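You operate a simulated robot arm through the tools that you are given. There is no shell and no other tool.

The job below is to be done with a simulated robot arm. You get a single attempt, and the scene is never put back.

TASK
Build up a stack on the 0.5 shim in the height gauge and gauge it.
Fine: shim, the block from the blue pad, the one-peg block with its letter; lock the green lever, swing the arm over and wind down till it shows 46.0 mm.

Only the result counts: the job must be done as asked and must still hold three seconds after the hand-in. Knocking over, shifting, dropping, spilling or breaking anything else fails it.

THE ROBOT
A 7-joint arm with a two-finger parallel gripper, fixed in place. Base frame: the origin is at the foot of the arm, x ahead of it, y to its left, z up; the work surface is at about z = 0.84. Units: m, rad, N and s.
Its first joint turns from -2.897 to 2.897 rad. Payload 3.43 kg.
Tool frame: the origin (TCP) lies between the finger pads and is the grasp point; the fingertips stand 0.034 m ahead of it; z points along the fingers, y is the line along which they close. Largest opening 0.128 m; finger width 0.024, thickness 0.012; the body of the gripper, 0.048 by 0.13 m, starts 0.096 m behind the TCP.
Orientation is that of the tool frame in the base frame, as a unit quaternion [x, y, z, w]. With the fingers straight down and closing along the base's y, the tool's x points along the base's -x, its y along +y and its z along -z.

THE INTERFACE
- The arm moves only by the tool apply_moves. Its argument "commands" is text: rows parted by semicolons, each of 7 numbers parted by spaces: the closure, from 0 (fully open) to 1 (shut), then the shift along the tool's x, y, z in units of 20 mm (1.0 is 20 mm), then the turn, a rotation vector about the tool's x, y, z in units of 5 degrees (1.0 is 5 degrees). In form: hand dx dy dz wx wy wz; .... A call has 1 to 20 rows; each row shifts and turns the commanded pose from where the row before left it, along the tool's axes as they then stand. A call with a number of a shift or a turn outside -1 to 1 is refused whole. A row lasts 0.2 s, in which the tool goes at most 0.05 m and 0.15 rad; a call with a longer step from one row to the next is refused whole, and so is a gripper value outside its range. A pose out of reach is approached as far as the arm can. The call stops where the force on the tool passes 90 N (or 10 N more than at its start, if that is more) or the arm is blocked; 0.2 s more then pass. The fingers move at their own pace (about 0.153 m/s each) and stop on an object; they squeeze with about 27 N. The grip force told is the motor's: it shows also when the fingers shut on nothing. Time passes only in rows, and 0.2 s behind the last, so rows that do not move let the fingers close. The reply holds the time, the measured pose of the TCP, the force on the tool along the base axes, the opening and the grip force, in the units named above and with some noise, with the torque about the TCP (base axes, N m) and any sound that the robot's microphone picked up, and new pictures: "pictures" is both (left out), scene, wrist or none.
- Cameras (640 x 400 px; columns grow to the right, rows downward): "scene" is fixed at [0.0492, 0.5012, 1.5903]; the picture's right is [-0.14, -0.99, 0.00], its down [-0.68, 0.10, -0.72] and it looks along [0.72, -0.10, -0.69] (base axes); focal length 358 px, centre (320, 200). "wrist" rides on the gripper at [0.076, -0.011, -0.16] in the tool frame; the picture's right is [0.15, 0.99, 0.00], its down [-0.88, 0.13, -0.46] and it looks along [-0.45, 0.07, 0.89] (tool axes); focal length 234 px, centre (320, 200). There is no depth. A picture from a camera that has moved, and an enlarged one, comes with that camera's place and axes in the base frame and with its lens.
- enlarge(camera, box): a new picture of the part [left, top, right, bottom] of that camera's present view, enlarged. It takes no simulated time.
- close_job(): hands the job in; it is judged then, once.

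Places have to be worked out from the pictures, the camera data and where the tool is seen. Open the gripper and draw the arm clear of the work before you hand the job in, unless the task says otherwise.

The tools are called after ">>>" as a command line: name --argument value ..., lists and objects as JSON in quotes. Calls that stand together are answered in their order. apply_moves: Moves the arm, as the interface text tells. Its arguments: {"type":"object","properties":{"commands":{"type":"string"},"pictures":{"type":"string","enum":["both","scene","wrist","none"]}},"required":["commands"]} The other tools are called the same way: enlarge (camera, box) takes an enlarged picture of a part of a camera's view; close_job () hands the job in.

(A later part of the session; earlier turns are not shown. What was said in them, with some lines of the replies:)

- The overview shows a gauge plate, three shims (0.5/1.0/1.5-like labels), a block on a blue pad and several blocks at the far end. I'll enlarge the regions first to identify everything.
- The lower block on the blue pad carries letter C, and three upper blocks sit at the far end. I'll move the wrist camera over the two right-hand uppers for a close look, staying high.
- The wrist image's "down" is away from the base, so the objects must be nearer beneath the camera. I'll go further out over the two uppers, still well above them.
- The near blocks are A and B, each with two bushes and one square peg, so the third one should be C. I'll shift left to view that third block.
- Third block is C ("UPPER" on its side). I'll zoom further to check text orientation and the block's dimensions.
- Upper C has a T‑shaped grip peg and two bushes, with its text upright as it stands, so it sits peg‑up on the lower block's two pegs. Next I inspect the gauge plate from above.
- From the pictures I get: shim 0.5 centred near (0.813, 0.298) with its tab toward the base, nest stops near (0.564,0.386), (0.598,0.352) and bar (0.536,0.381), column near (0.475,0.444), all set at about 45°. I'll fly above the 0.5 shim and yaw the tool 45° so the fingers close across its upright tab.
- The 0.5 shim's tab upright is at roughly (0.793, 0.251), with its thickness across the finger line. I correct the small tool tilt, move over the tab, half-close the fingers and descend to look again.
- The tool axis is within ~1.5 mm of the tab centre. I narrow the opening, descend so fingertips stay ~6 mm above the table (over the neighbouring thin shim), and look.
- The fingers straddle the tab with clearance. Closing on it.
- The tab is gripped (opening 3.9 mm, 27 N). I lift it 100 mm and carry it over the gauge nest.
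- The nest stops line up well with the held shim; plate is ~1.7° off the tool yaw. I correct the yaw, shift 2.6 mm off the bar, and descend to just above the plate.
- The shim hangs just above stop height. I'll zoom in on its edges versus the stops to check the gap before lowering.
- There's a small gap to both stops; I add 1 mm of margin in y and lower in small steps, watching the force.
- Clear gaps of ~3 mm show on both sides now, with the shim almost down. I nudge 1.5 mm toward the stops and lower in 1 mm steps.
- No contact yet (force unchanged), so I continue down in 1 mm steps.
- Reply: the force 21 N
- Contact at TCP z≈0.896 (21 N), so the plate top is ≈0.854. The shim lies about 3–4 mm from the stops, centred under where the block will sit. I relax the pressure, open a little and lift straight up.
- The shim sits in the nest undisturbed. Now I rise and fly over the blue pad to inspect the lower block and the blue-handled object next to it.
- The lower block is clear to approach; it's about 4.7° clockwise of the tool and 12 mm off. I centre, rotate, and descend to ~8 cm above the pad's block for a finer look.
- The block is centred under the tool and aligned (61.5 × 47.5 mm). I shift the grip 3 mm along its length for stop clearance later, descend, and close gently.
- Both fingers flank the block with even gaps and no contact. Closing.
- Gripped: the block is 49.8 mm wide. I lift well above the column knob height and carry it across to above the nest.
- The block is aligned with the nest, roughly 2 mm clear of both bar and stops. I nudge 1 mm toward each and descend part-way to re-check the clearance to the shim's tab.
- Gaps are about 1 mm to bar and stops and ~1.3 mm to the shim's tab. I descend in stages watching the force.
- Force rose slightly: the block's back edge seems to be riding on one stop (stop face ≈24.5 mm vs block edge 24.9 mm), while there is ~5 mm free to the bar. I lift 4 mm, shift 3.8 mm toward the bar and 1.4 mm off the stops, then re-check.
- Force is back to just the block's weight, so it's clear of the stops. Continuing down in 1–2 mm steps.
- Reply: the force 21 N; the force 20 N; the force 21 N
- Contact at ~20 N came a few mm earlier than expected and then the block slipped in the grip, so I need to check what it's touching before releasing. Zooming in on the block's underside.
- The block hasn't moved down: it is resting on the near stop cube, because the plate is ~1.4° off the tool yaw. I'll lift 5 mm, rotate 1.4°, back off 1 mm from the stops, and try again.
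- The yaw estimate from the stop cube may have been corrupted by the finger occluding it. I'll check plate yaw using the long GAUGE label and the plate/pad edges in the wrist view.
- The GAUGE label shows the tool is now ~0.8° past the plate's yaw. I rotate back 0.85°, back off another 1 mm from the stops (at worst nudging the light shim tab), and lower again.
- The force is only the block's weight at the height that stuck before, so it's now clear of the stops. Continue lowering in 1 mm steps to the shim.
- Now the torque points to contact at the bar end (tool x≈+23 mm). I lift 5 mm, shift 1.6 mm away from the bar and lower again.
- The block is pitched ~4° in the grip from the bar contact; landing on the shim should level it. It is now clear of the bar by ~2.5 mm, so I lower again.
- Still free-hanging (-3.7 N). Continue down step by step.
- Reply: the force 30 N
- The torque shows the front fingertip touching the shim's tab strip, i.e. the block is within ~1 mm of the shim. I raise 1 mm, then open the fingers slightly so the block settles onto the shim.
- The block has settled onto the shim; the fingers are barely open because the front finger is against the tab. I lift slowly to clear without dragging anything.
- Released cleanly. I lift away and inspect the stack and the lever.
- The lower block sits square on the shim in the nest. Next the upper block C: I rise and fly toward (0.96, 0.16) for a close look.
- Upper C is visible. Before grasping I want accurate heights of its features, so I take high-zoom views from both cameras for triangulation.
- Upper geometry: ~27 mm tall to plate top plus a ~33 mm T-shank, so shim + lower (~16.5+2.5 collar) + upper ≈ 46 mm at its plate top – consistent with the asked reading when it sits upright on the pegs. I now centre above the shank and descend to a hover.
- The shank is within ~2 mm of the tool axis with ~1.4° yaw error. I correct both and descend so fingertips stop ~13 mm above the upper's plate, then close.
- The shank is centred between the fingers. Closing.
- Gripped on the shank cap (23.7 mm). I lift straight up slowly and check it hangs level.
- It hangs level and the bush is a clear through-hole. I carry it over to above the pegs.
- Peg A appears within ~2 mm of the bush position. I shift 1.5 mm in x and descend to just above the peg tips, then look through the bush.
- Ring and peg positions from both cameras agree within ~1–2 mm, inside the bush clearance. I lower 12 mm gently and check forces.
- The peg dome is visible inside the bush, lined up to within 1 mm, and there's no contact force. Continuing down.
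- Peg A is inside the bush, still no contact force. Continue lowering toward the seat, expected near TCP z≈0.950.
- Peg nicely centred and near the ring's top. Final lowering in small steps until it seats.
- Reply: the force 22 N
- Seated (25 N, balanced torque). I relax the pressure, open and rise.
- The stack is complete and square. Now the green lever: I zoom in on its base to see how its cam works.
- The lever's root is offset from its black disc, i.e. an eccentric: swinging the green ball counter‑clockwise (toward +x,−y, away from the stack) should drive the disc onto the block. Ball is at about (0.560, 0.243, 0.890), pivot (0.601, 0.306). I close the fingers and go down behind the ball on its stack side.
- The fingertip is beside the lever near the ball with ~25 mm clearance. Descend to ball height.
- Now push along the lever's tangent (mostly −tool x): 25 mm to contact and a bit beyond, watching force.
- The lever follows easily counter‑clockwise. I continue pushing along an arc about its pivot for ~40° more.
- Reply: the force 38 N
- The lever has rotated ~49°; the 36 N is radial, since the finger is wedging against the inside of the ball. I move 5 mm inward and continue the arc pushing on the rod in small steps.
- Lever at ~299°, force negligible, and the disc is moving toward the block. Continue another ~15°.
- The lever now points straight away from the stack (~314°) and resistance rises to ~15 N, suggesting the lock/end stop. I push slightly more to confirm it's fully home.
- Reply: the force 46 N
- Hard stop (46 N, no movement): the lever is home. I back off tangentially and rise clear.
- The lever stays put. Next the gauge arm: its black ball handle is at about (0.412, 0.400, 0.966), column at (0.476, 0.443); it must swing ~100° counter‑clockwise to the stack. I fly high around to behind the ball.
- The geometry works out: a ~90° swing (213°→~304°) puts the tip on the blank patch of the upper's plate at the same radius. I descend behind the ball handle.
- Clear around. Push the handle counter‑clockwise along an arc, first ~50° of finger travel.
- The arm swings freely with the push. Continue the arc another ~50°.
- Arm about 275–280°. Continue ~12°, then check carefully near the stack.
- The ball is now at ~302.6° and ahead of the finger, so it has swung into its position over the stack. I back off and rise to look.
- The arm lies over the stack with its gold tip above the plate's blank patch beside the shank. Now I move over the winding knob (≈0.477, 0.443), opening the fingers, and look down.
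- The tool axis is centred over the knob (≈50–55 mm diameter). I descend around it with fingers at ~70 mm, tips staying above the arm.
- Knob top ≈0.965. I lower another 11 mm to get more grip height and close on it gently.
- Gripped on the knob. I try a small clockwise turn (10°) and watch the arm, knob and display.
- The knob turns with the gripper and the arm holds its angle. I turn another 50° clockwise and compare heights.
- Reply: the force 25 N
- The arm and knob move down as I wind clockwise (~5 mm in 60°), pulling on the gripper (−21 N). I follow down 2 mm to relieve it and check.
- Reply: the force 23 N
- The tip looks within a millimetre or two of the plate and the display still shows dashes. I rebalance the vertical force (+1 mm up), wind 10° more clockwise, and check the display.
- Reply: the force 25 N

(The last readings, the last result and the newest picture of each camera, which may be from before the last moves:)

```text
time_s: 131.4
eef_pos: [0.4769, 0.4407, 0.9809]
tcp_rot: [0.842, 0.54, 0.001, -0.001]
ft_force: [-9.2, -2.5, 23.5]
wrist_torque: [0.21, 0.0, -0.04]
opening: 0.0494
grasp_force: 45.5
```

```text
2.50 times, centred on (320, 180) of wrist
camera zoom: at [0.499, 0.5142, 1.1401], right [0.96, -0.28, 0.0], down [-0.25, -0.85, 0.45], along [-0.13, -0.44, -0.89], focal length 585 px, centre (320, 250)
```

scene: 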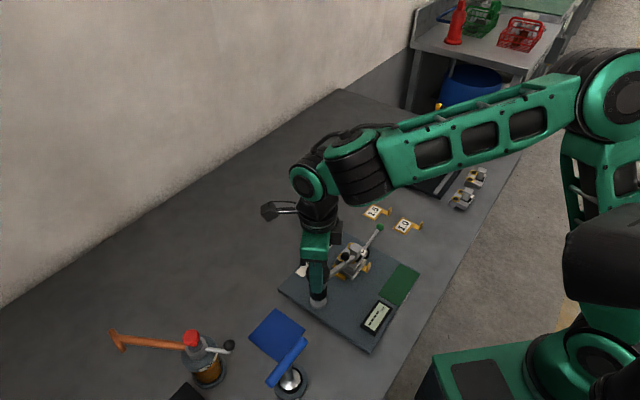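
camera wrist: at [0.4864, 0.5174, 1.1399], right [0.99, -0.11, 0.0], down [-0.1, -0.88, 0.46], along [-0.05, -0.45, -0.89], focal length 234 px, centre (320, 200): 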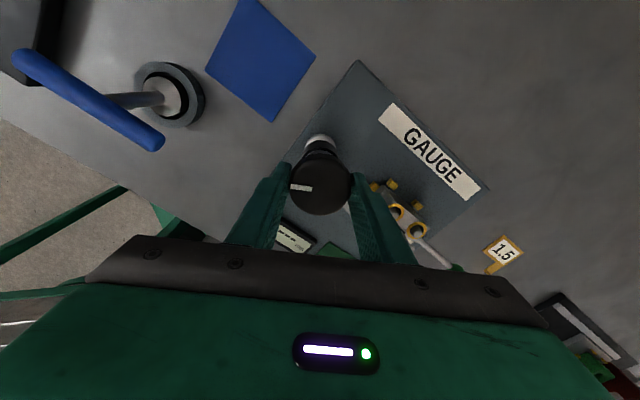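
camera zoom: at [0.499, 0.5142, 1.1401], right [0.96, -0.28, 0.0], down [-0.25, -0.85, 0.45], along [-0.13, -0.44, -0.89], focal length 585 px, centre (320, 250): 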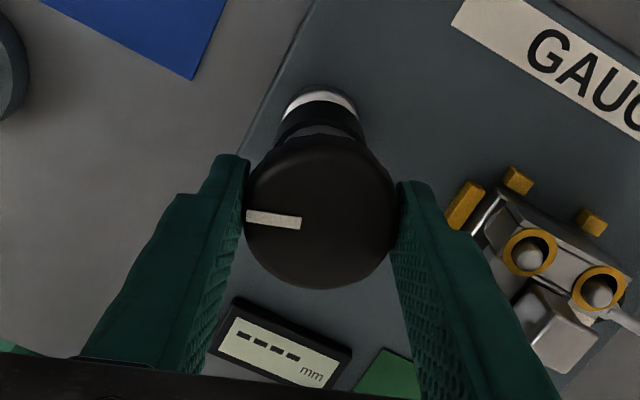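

The arm drops ~1 mm per 10°, and a reflection gap under the tip shows it's still slightly above the plate. I relieve the vertical load 1 mm and wind another 10°.

>>> apply_moves --commands "1 0 0 -0.05 0 0 0;1 0 0 0 0 0 0.7;1 0 0 0 0 0 0.7;1 0 0 0 0 0 0.6;1 0 0 0 0 0 0" --pictures "none"

>>> enlarge --camera "scene" --box '[340, 240, 370, 270]'

>>> enlarge --camera "scene" --box '[280, 235, 400, 335]'

```text
time_s: 132.6
eef_pos: [0.4771, 0.4422, 0.9804]
tcp_rot: [0.886, 0.464, -0.001, 0.0]
ft_force: [-10.9, 0.2, -2.0]
wrist_torque: [0.37, -0.12, -0.02]
opening: 0.0492
grasp_force: 45.3
```

```text
13.33 times, centred on (355, 255) of scene
camera zoom: at [0.0492, 0.5012, 1.5903], right [-0.14, -0.99, 0.0], down [-0.68, 0.1, -0.72], along [0.72, -0.1, -0.69], focal length 4768 px, centre (-147, -533)
```

zoom: 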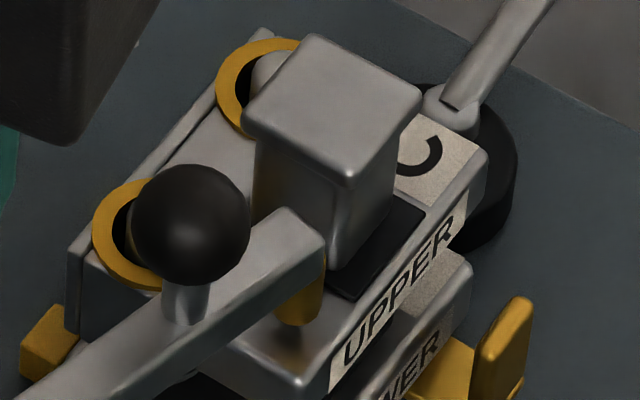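

```text
4.00 times, centred on (340, 285) of scene
camera zoom: at [0.0492, 0.5012, 1.5903], right [-0.14, -0.99, 0.0], down [-0.68, 0.1, -0.72], along [0.72, -0.1, -0.69], focal length 1430 px, centre (240, -140)
```

zoom: 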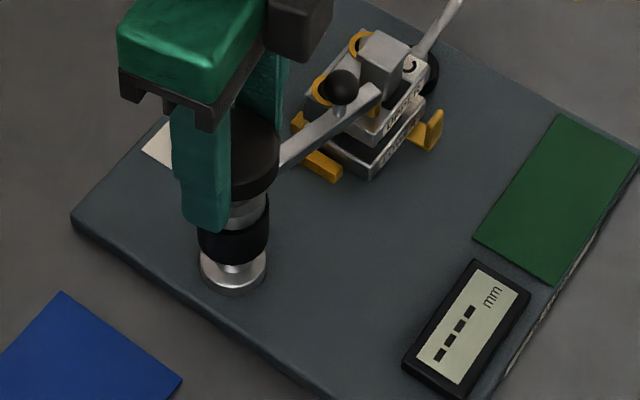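

Still a small gap; display still dashes. Wind another 10°.

>>> apply_moves --commands "1 0 0 0 0 0 0.7;1 0 0 0 0 0 0.7;1 0 0 0 0 0 0.6;1 0 0 0 0 0 0" --pictures "none"

>>> enlarge --camera "scene" --box '[340, 240, 370, 270]'

>>> enlarge --camera "scene" --box '[350, 290, 400, 340]'

```text
time_s: 133.6
eef_pos: [0.4765, 0.4403, 0.9796]
tcp_rot: [0.923, 0.385, -0.002, 0.0]
ft_force: [-17.3, -7.2, -16.0]
wrist_torque: [-0.4, 0.76, -0.03]
opening: 0.0493
grasp_force: 44.9
```

```text
13.33 times, centred on (355, 255) of scene
camera zoom: at [0.0492, 0.5012, 1.5903], right [-0.14, -0.99, 0.0], down [-0.68, 0.1, -0.72], along [0.72, -0.1, -0.69], focal length 4768 px, centre (-147, -533)
```

zoom: 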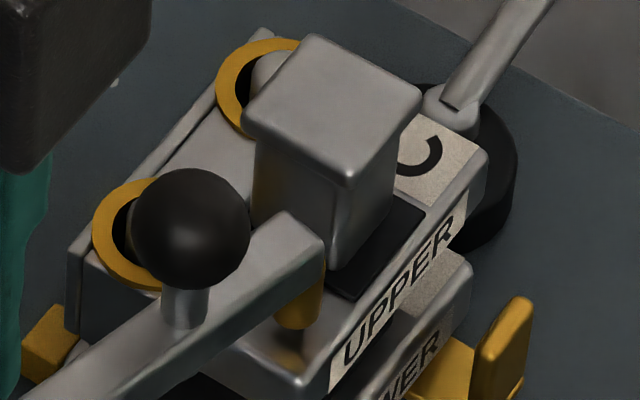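

```text
8.00 times, centred on (375, 315) of scene
camera zoom: at [0.0492, 0.5012, 1.5903], right [-0.14, -0.99, 0.0], down [-0.68, 0.1, -0.72], along [0.72, -0.1, -0.69], focal length 2861 px, centre (-120, -720)
```

zoom: 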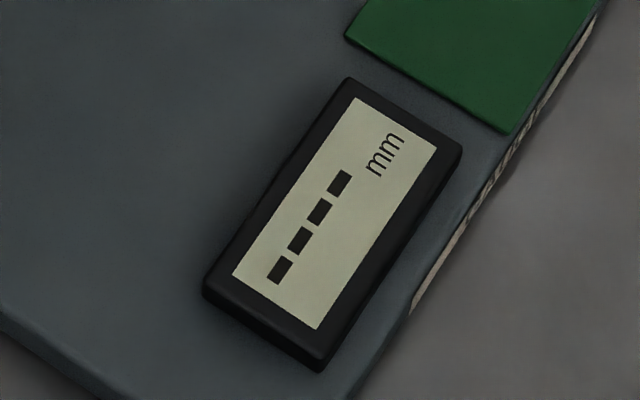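

Lower with it (1 mm) and continue 10° more.

>>> apply_moves --commands "1 0 0 0.03 0 0 0.7;1 0 0 0.03 0 0 0.7;1 0 0 0 0 0 0.6;1 0 0 0 0 0 0" --pictures "none"

>>> enlarge --camera "scene" --box '[340, 240, 370, 270]'

>>> enlarge --camera "scene" --box '[350, 290, 400, 340]'

```text
time_s: 134.6
eef_pos: [0.478, 0.4409, 0.9804]
tcp_rot: [0.952, 0.305, -0.003, 0.001]
ft_force: [-20.5, -13.8, -18.5]
wrist_torque: [-0.64, 1.06, -0.04]
opening: 0.0497
grasp_force: 44.8
```

```text
13.33 times, centred on (355, 255) of scene
camera zoom: at [0.0492, 0.5012, 1.5903], right [-0.14, -0.99, 0.0], down [-0.68, 0.1, -0.72], along [0.72, -0.1, -0.69], focal length 4768 px, centre (-147, -533)
```

zoom: 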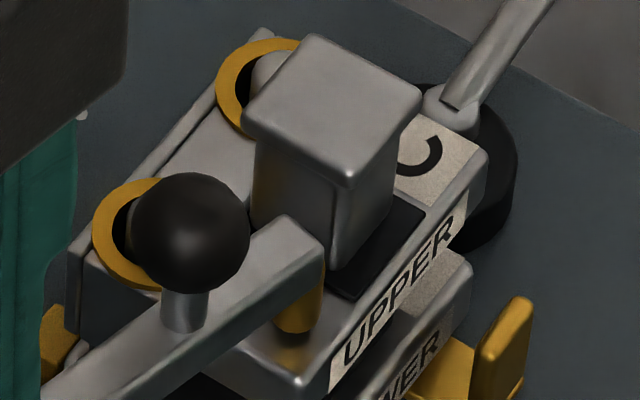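

```text
8.00 times, centred on (375, 315) of scene
camera zoom: at [0.0492, 0.5012, 1.5903], right [-0.14, -0.99, 0.0], down [-0.68, 0.1, -0.72], along [0.72, -0.1, -0.69], focal length 2861 px, centre (-120, -720)
```

zoom: 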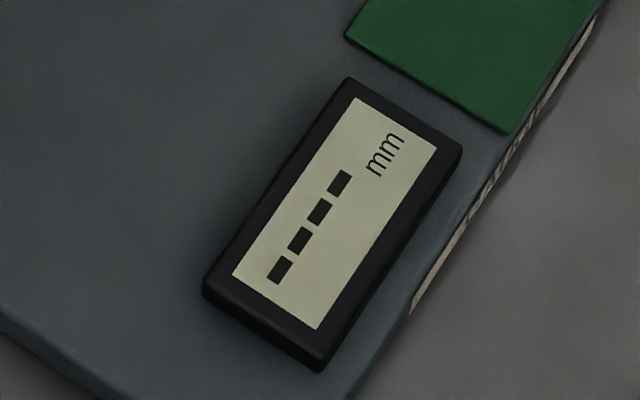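

Tip is nearly at the plate. The grip has built up side load and one finger is now above the arm, so I release, turn the wrist back 100°, and re-centre for a fresh grip.

>>> apply_moves --commands "0.8 0 0 0 0 0 0;0.45 0 0 0 0 0 0;0.45 0 0 0 0 0 0;0.45 0 0 0 0 0 -1;0.45 0 0 0 0 0 -1;0.45 0 0 0 0 0 -1;0.45 0 0 0 0 0 -1;0.45 0 0 0 0 0 -1;0.45 0 0 0 0 0 -1;0.45 0 0 0 0 0 -1;0.45 0 0 0 0 0 -1;0.45 0 0 0 0 0 -1;0.45 0 0 0 0 0 -1;0.45 0 0 0 0 0 -1;0.45 0 0 0 0 0 -1;0.45 0 0 0 0 0 -1;0.45 0 0 0 0 0 -1;0.45 0 0 0 0 0 -1;0.45 0 0 0 0 0 -1" --pictures "none"

>>> apply_moves --commands "0.45 0 0 0 0 0 -1;0.45 0 0 0 0 0 -1;0.45 0 0 0 0 0 -1;0.45 0 0 0 0 0 -1;0.45 0 0 0 0 0 0;0.45 0 0 0 0 0 0"

>>> enlarge --camera "wrist" --box '[200, 100, 400, 260]'

>>> enlarge --camera "scene" --box '[340, 240, 370, 270]'

>>> enlarge --camera "scene" --box '[280, 235, 400, 335]'

```text
time_s: 138.6
eef_pos: [0.4781, 0.4415, 0.9783]
tcp_rot: [0.535, 0.845, -0.001, 0.0]
ft_force: [0.2, -0.9, -0.3]
wrist_torque: [0.01, -0.03, -0.01]
opening: 0.0706
grasp_force: 0.1
```

```text
time_s: 140.0
eef_pos: [0.4775, 0.4412, 0.9793]
tcp_rot: [0.38, 0.925, -0.001, -0.001]
ft_force: [0.2, 0.0, 0.3]
wrist_torque: [-0.03, 0.01, -0.01]
opening: 0.0704
grasp_force: 0.1
camera wrist: at [0.4166, 0.4861, 1.1389], right [0.59, 0.81, 0.0], down [0.72, -0.53, 0.45], along [0.37, -0.27, -0.89], focal length 234 px, centre (320, 200)
```

scene: 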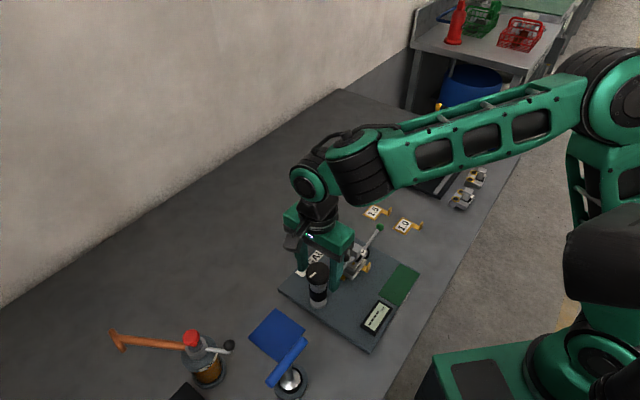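
wrist: 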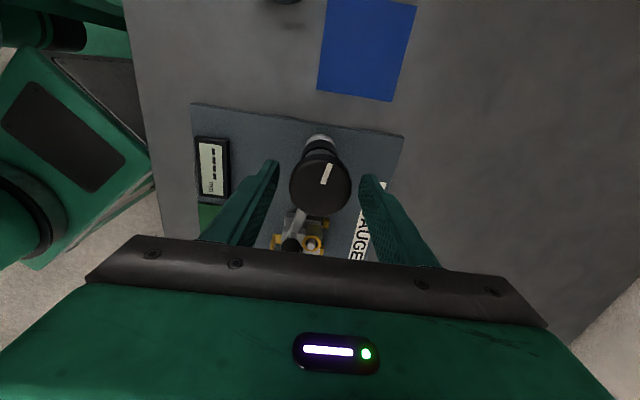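

```text
2.50 times, centred on (300, 180) of wrist
camera zoom: at [0.4166, 0.4861, 1.1389], right [0.59, 0.81, 0.0], down [0.72, -0.53, 0.45], along [0.37, -0.27, -0.89], focal length 585 px, centre (370, 250)
```

zoom: 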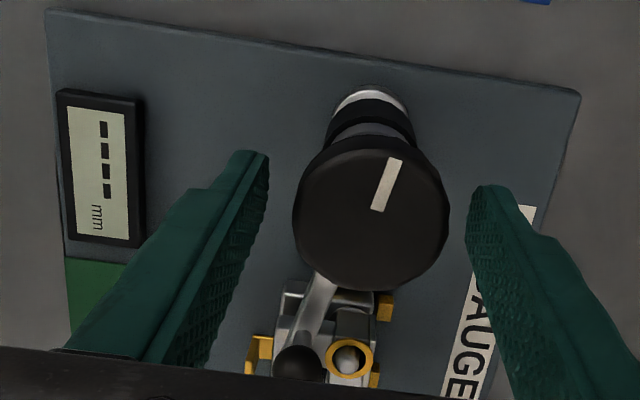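

```text
13.33 times, centred on (355, 255) of scene
camera zoom: at [0.0492, 0.5012, 1.5903], right [-0.14, -0.99, 0.0], down [-0.68, 0.1, -0.72], along [0.72, -0.1, -0.69], focal length 4768 px, centre (-147, -533)
```

zoom: 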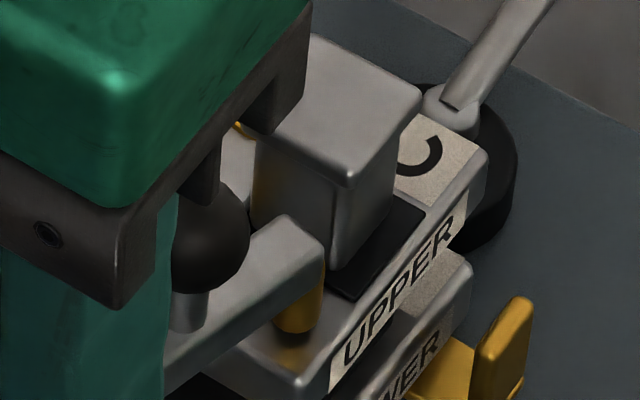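

```text
4.00 times, centred on (340, 285) of scene
camera zoom: at [0.0492, 0.5012, 1.5903], right [-0.14, -0.99, 0.0], down [-0.68, 0.1, -0.72], along [0.72, -0.1, -0.69], focal length 1430 px, centre (240, -140)
```

zoom: 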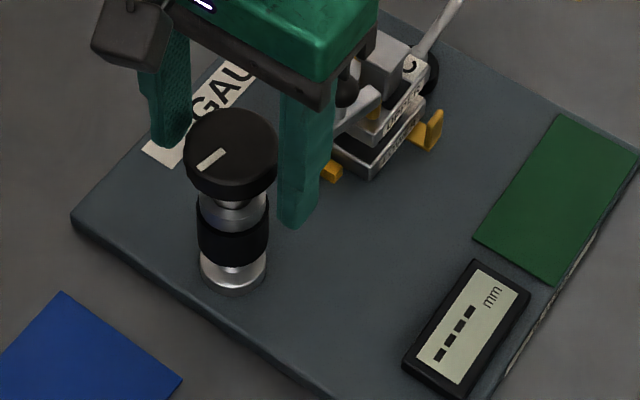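

The knob stays at constant height while the carriage descends on the column – so no z-following is needed. I'm still centred on the knob; re-grip and wind 8° more.

>>> apply_moves --commands "0.6 0 0 0 0 0 0;0.8 0 0 0 0 0 0;1 0 0 0 0 0 0;1 0 0 0 0 0 0;1 0 0 0 0 0 0.5;1 0 0 0 0 0 0.5;1 0 0 0 0 0 0.6;1 0 0 0 0 0 0" --pictures "none"

>>> enlarge --camera "scene" --box '[340, 240, 370, 270]'

>>> enlarge --camera "scene" --box '[280, 235, 400, 335]'

```text
time_s: 141.8
eef_pos: [0.4792, 0.4411, 0.9806]
tcp_rot: [0.444, 0.896, -0.001, 0.0]
ft_force: [-2.6, -2.5, -8.0]
wrist_torque: [-0.13, 0.0, 0.0]
opening: 0.0491
grasp_force: 45.4
```

```text
13.33 times, centred on (355, 255) of scene
camera zoom: at [0.0492, 0.5012, 1.5903], right [-0.14, -0.99, 0.0], down [-0.68, 0.1, -0.72], along [0.72, -0.1, -0.69], focal length 4768 px, centre (-147, -533)
```

zoom: 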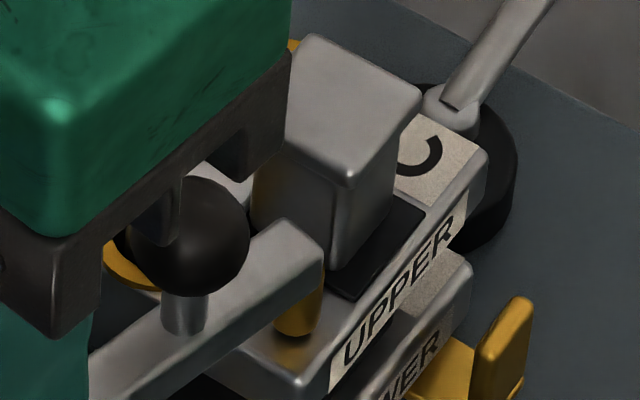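

```text
4.00 times, centred on (340, 285) of scene
camera zoom: at [0.0492, 0.5012, 1.5903], right [-0.14, -0.99, 0.0], down [-0.68, 0.1, -0.72], along [0.72, -0.1, -0.69], focal length 1430 px, centre (240, -140)
```

zoom: 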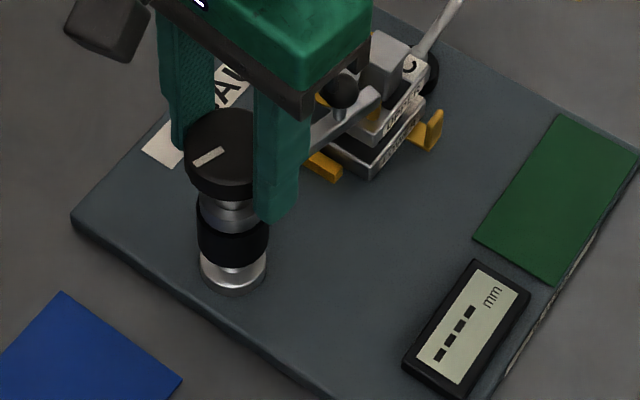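

Tip a little lower; still dashes. Another 8°.

>>> apply_moves --commands "1 0 0 0 0 0 0.5;1 0 0 0 0 0 0.5;1 0 0 0 0 0 0.6;1 0 0 0 0 0 0" --pictures "none"

>>> enlarge --camera "scene" --box '[340, 240, 370, 270]'

>>> enlarge --camera "scene" --box '[280, 235, 400, 335]'

```text
time_s: 142.8
eef_pos: [0.4777, 0.4417, 0.9792]
tcp_rot: [0.506, 0.863, -0.001, -0.001]
ft_force: [-4.3, -8.4, -6.5]
wrist_torque: [-0.17, 0.09, -0.03]
opening: 0.0491
grasp_force: 45.0
```

```text
13.33 times, centred on (355, 255) of scene
camera zoom: at [0.0492, 0.5012, 1.5903], right [-0.14, -0.99, 0.0], down [-0.68, 0.1, -0.72], along [0.72, -0.1, -0.69], focal length 4768 px, centre (-147, -533)
```

zoom: 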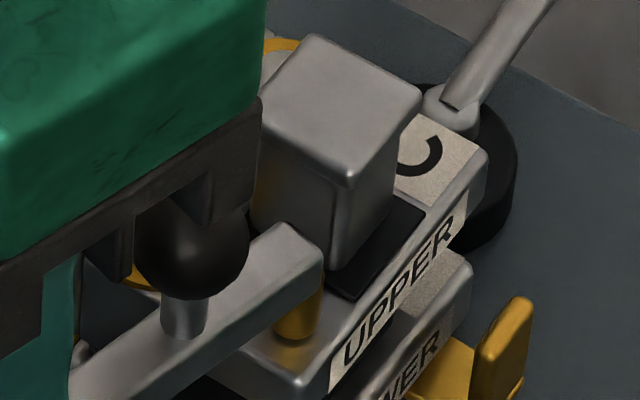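

```text
4.00 times, centred on (340, 285) of scene
camera zoom: at [0.0492, 0.5012, 1.5903], right [-0.14, -0.99, 0.0], down [-0.68, 0.1, -0.72], along [0.72, -0.1, -0.69], focal length 1430 px, centre (240, -140)
```

zoom: 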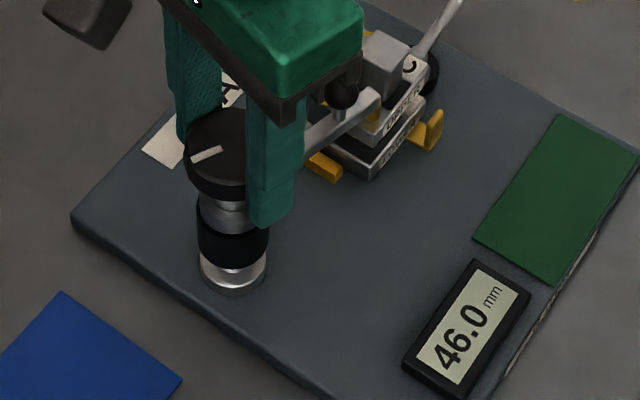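

The display now reads 46.0 mm. I release the knob gently without turning it and check that the reading holds.

>>> apply_moves --commands "0.9 0 0 0 0 0 0;0.6 0 0 0 0 0 0;0.45 0 0 0 0 0 0;0.45 0 0 0 0 0 0" --pictures "scene"

>>> enlarge --camera "scene" --box '[280, 235, 400, 335]'

>>> enlarge --camera "wrist" --box '[200, 100, 400, 260]'

```text
time_s: 143.8
eef_pos: [0.4779, 0.441, 0.9781]
tcp_rot: [0.505, 0.863, 0.0, -0.001]
ft_force: [0.2, 0.3, 0.1]
wrist_torque: [-0.01, -0.03, -0.02]
opening: 0.0703
grasp_force: 0.1
```

scene: 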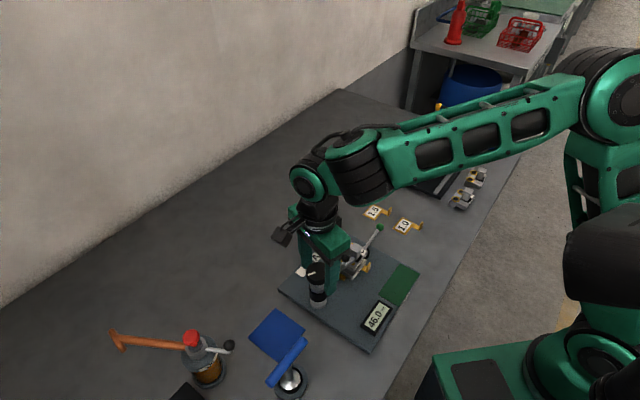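

```text
4.00 times, centred on (340, 285) of scene
camera zoom: at [0.0492, 0.5012, 1.5903], right [-0.14, -0.99, 0.0], down [-0.68, 0.1, -0.72], along [0.72, -0.1, -0.69], focal length 1430 px, centre (240, -140)
```

zoom: 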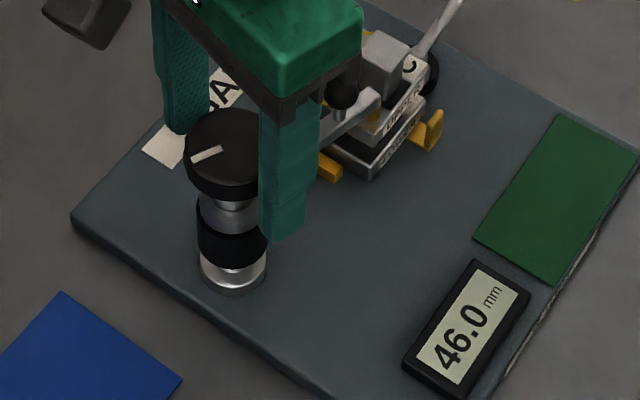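

```text
2.50 times, centred on (300, 180) of wrist
camera zoom: at [0.4316, 0.5015, 1.139], right [0.79, 0.61, 0.0], down [0.55, -0.7, 0.45], along [0.28, -0.36, -0.89], focal length 585 px, centre (370, 250)
```

zoom: 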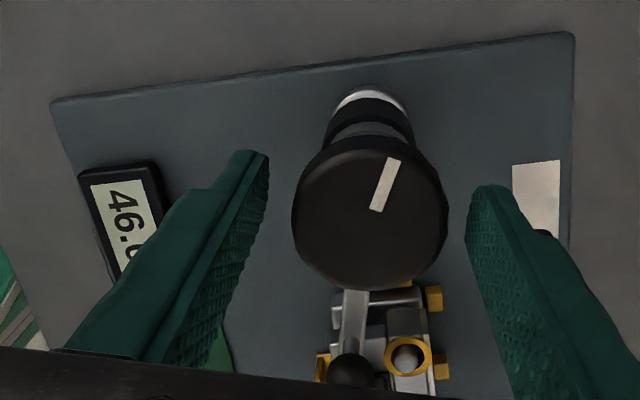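

The reading holds at 46.0 mm with the knob released. I rise straight up, clear of the column, then move the arm back away from the work.

>>> apply_moves --commands "0.45 0 0 -0.4 0 0 0;0.45 0 0 -0.8 0 0 0;0.45 0 0 -1 0 0 0;0.45 0 0 -1 0 0 0;0.45 0 0 -1 0 0 0;0.45 0 0 -1 0 0 0;0.45 0 0 -1 0 0 0;0.45 0 0 -1 0 0 0;0.45 0 0 -1 0 0 0;0.45 0 0 -1 0 0 0;0.3 0 0 -1 0 0 0;0.3 0 0 -1 0 0 0;0.3 0 0 0 0 0 0;0.3 0 0 0 0 0 0"

>>> enlarge --camera "scene" --box '[270, 220, 430, 340]'

>>> enlarge --camera "scene" --box '[330, 235, 380, 285]'

```text
time_s: 146.8
eef_pos: [0.4787, 0.4422, 1.2042]
tcp_rot: [0.505, 0.863, 0.0, -0.002]
ft_force: [-0.5, 0.1, 0.5]
wrist_torque: [-0.03, 0.01, 0.02]
opening: 0.0898
grasp_force: 0.1
camera wrist: at [0.4325, 0.5015, 1.3634], right [0.79, 0.61, 0.0], down [0.55, -0.7, 0.45], along [0.28, -0.36, -0.89], focal length 234 px, centre (320, 200)
```

scene: 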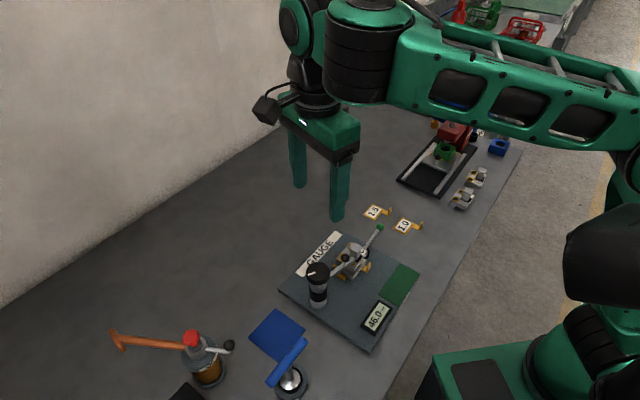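
wrist: 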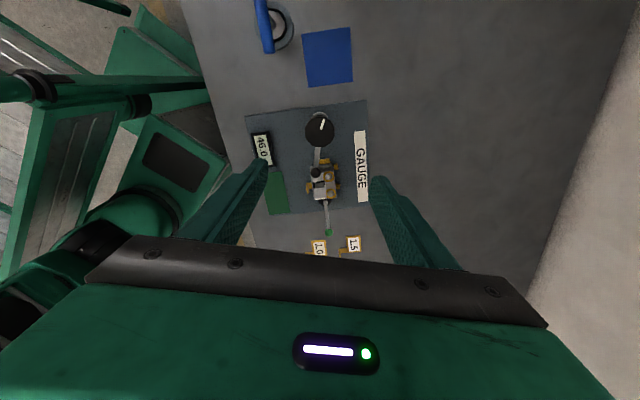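

```text
3.33 times, centred on (350, 280) of scene
camera zoom: at [0.0492, 0.5012, 1.5903], right [-0.14, -0.99, 0.0], down [-0.68, 0.1, -0.72], along [0.72, -0.1, -0.69], focal length 1192 px, centre (220, -67)
```

zoom: 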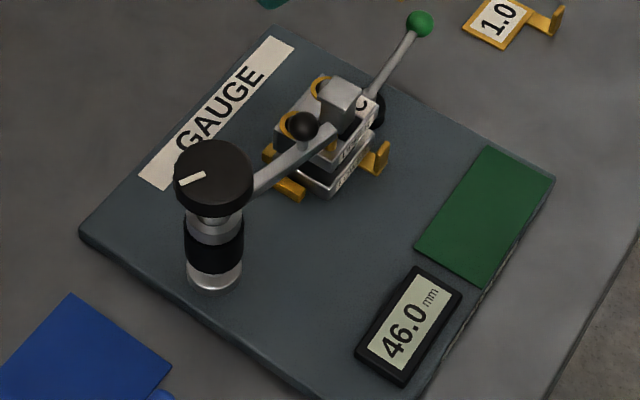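

```text
8.00 times, centred on (355, 260) of scene
camera zoom: at [0.0492, 0.5012, 1.5903], right [-0.14, -0.99, 0.0], down [-0.68, 0.1, -0.72], along [0.72, -0.1, -0.69], focal length 2861 px, centre (40, -280)
```

zoom: 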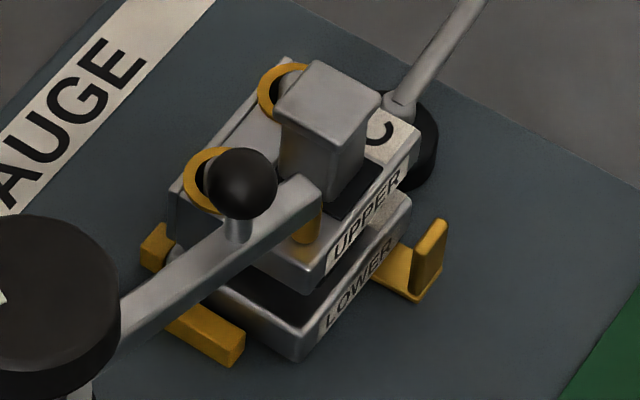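

The stack is in place, the lever is locked, the arm is over it, and the display has read 46.0 mm for about four seconds. The gripper is open and well above the work. Handing in.

>>> close_job

```text
The job is handed in.
```

The stack is built in the height gauge and the display reads 46.0 mm. I have handed the job in. The reading held for about four seconds after I let go of the knob.

- **Stack:** the 0.5 shim lies flat in the nest with the block from the blue pad (letter C) on it. The one-peg block marked C is seated on that block's two pegs.
- **Lever:** the green lever is swung counter-clockwise to its hard stop and stayed there when released.
- **Gauge arm:** it swung round over the stack, and I wound the knob clockwise until the display changed from dashes to 46.0.

The shim sits about 3–4 mm clear of the nest stops, centred under the block rather than pushed against them. While placing the lower block I touched a stop cube and the bar with it. It shifted slightly in the grip but settled level and square on the shim when I released it.

I saw nothing else knocked or moved. The gripper is open and well clear of the work.
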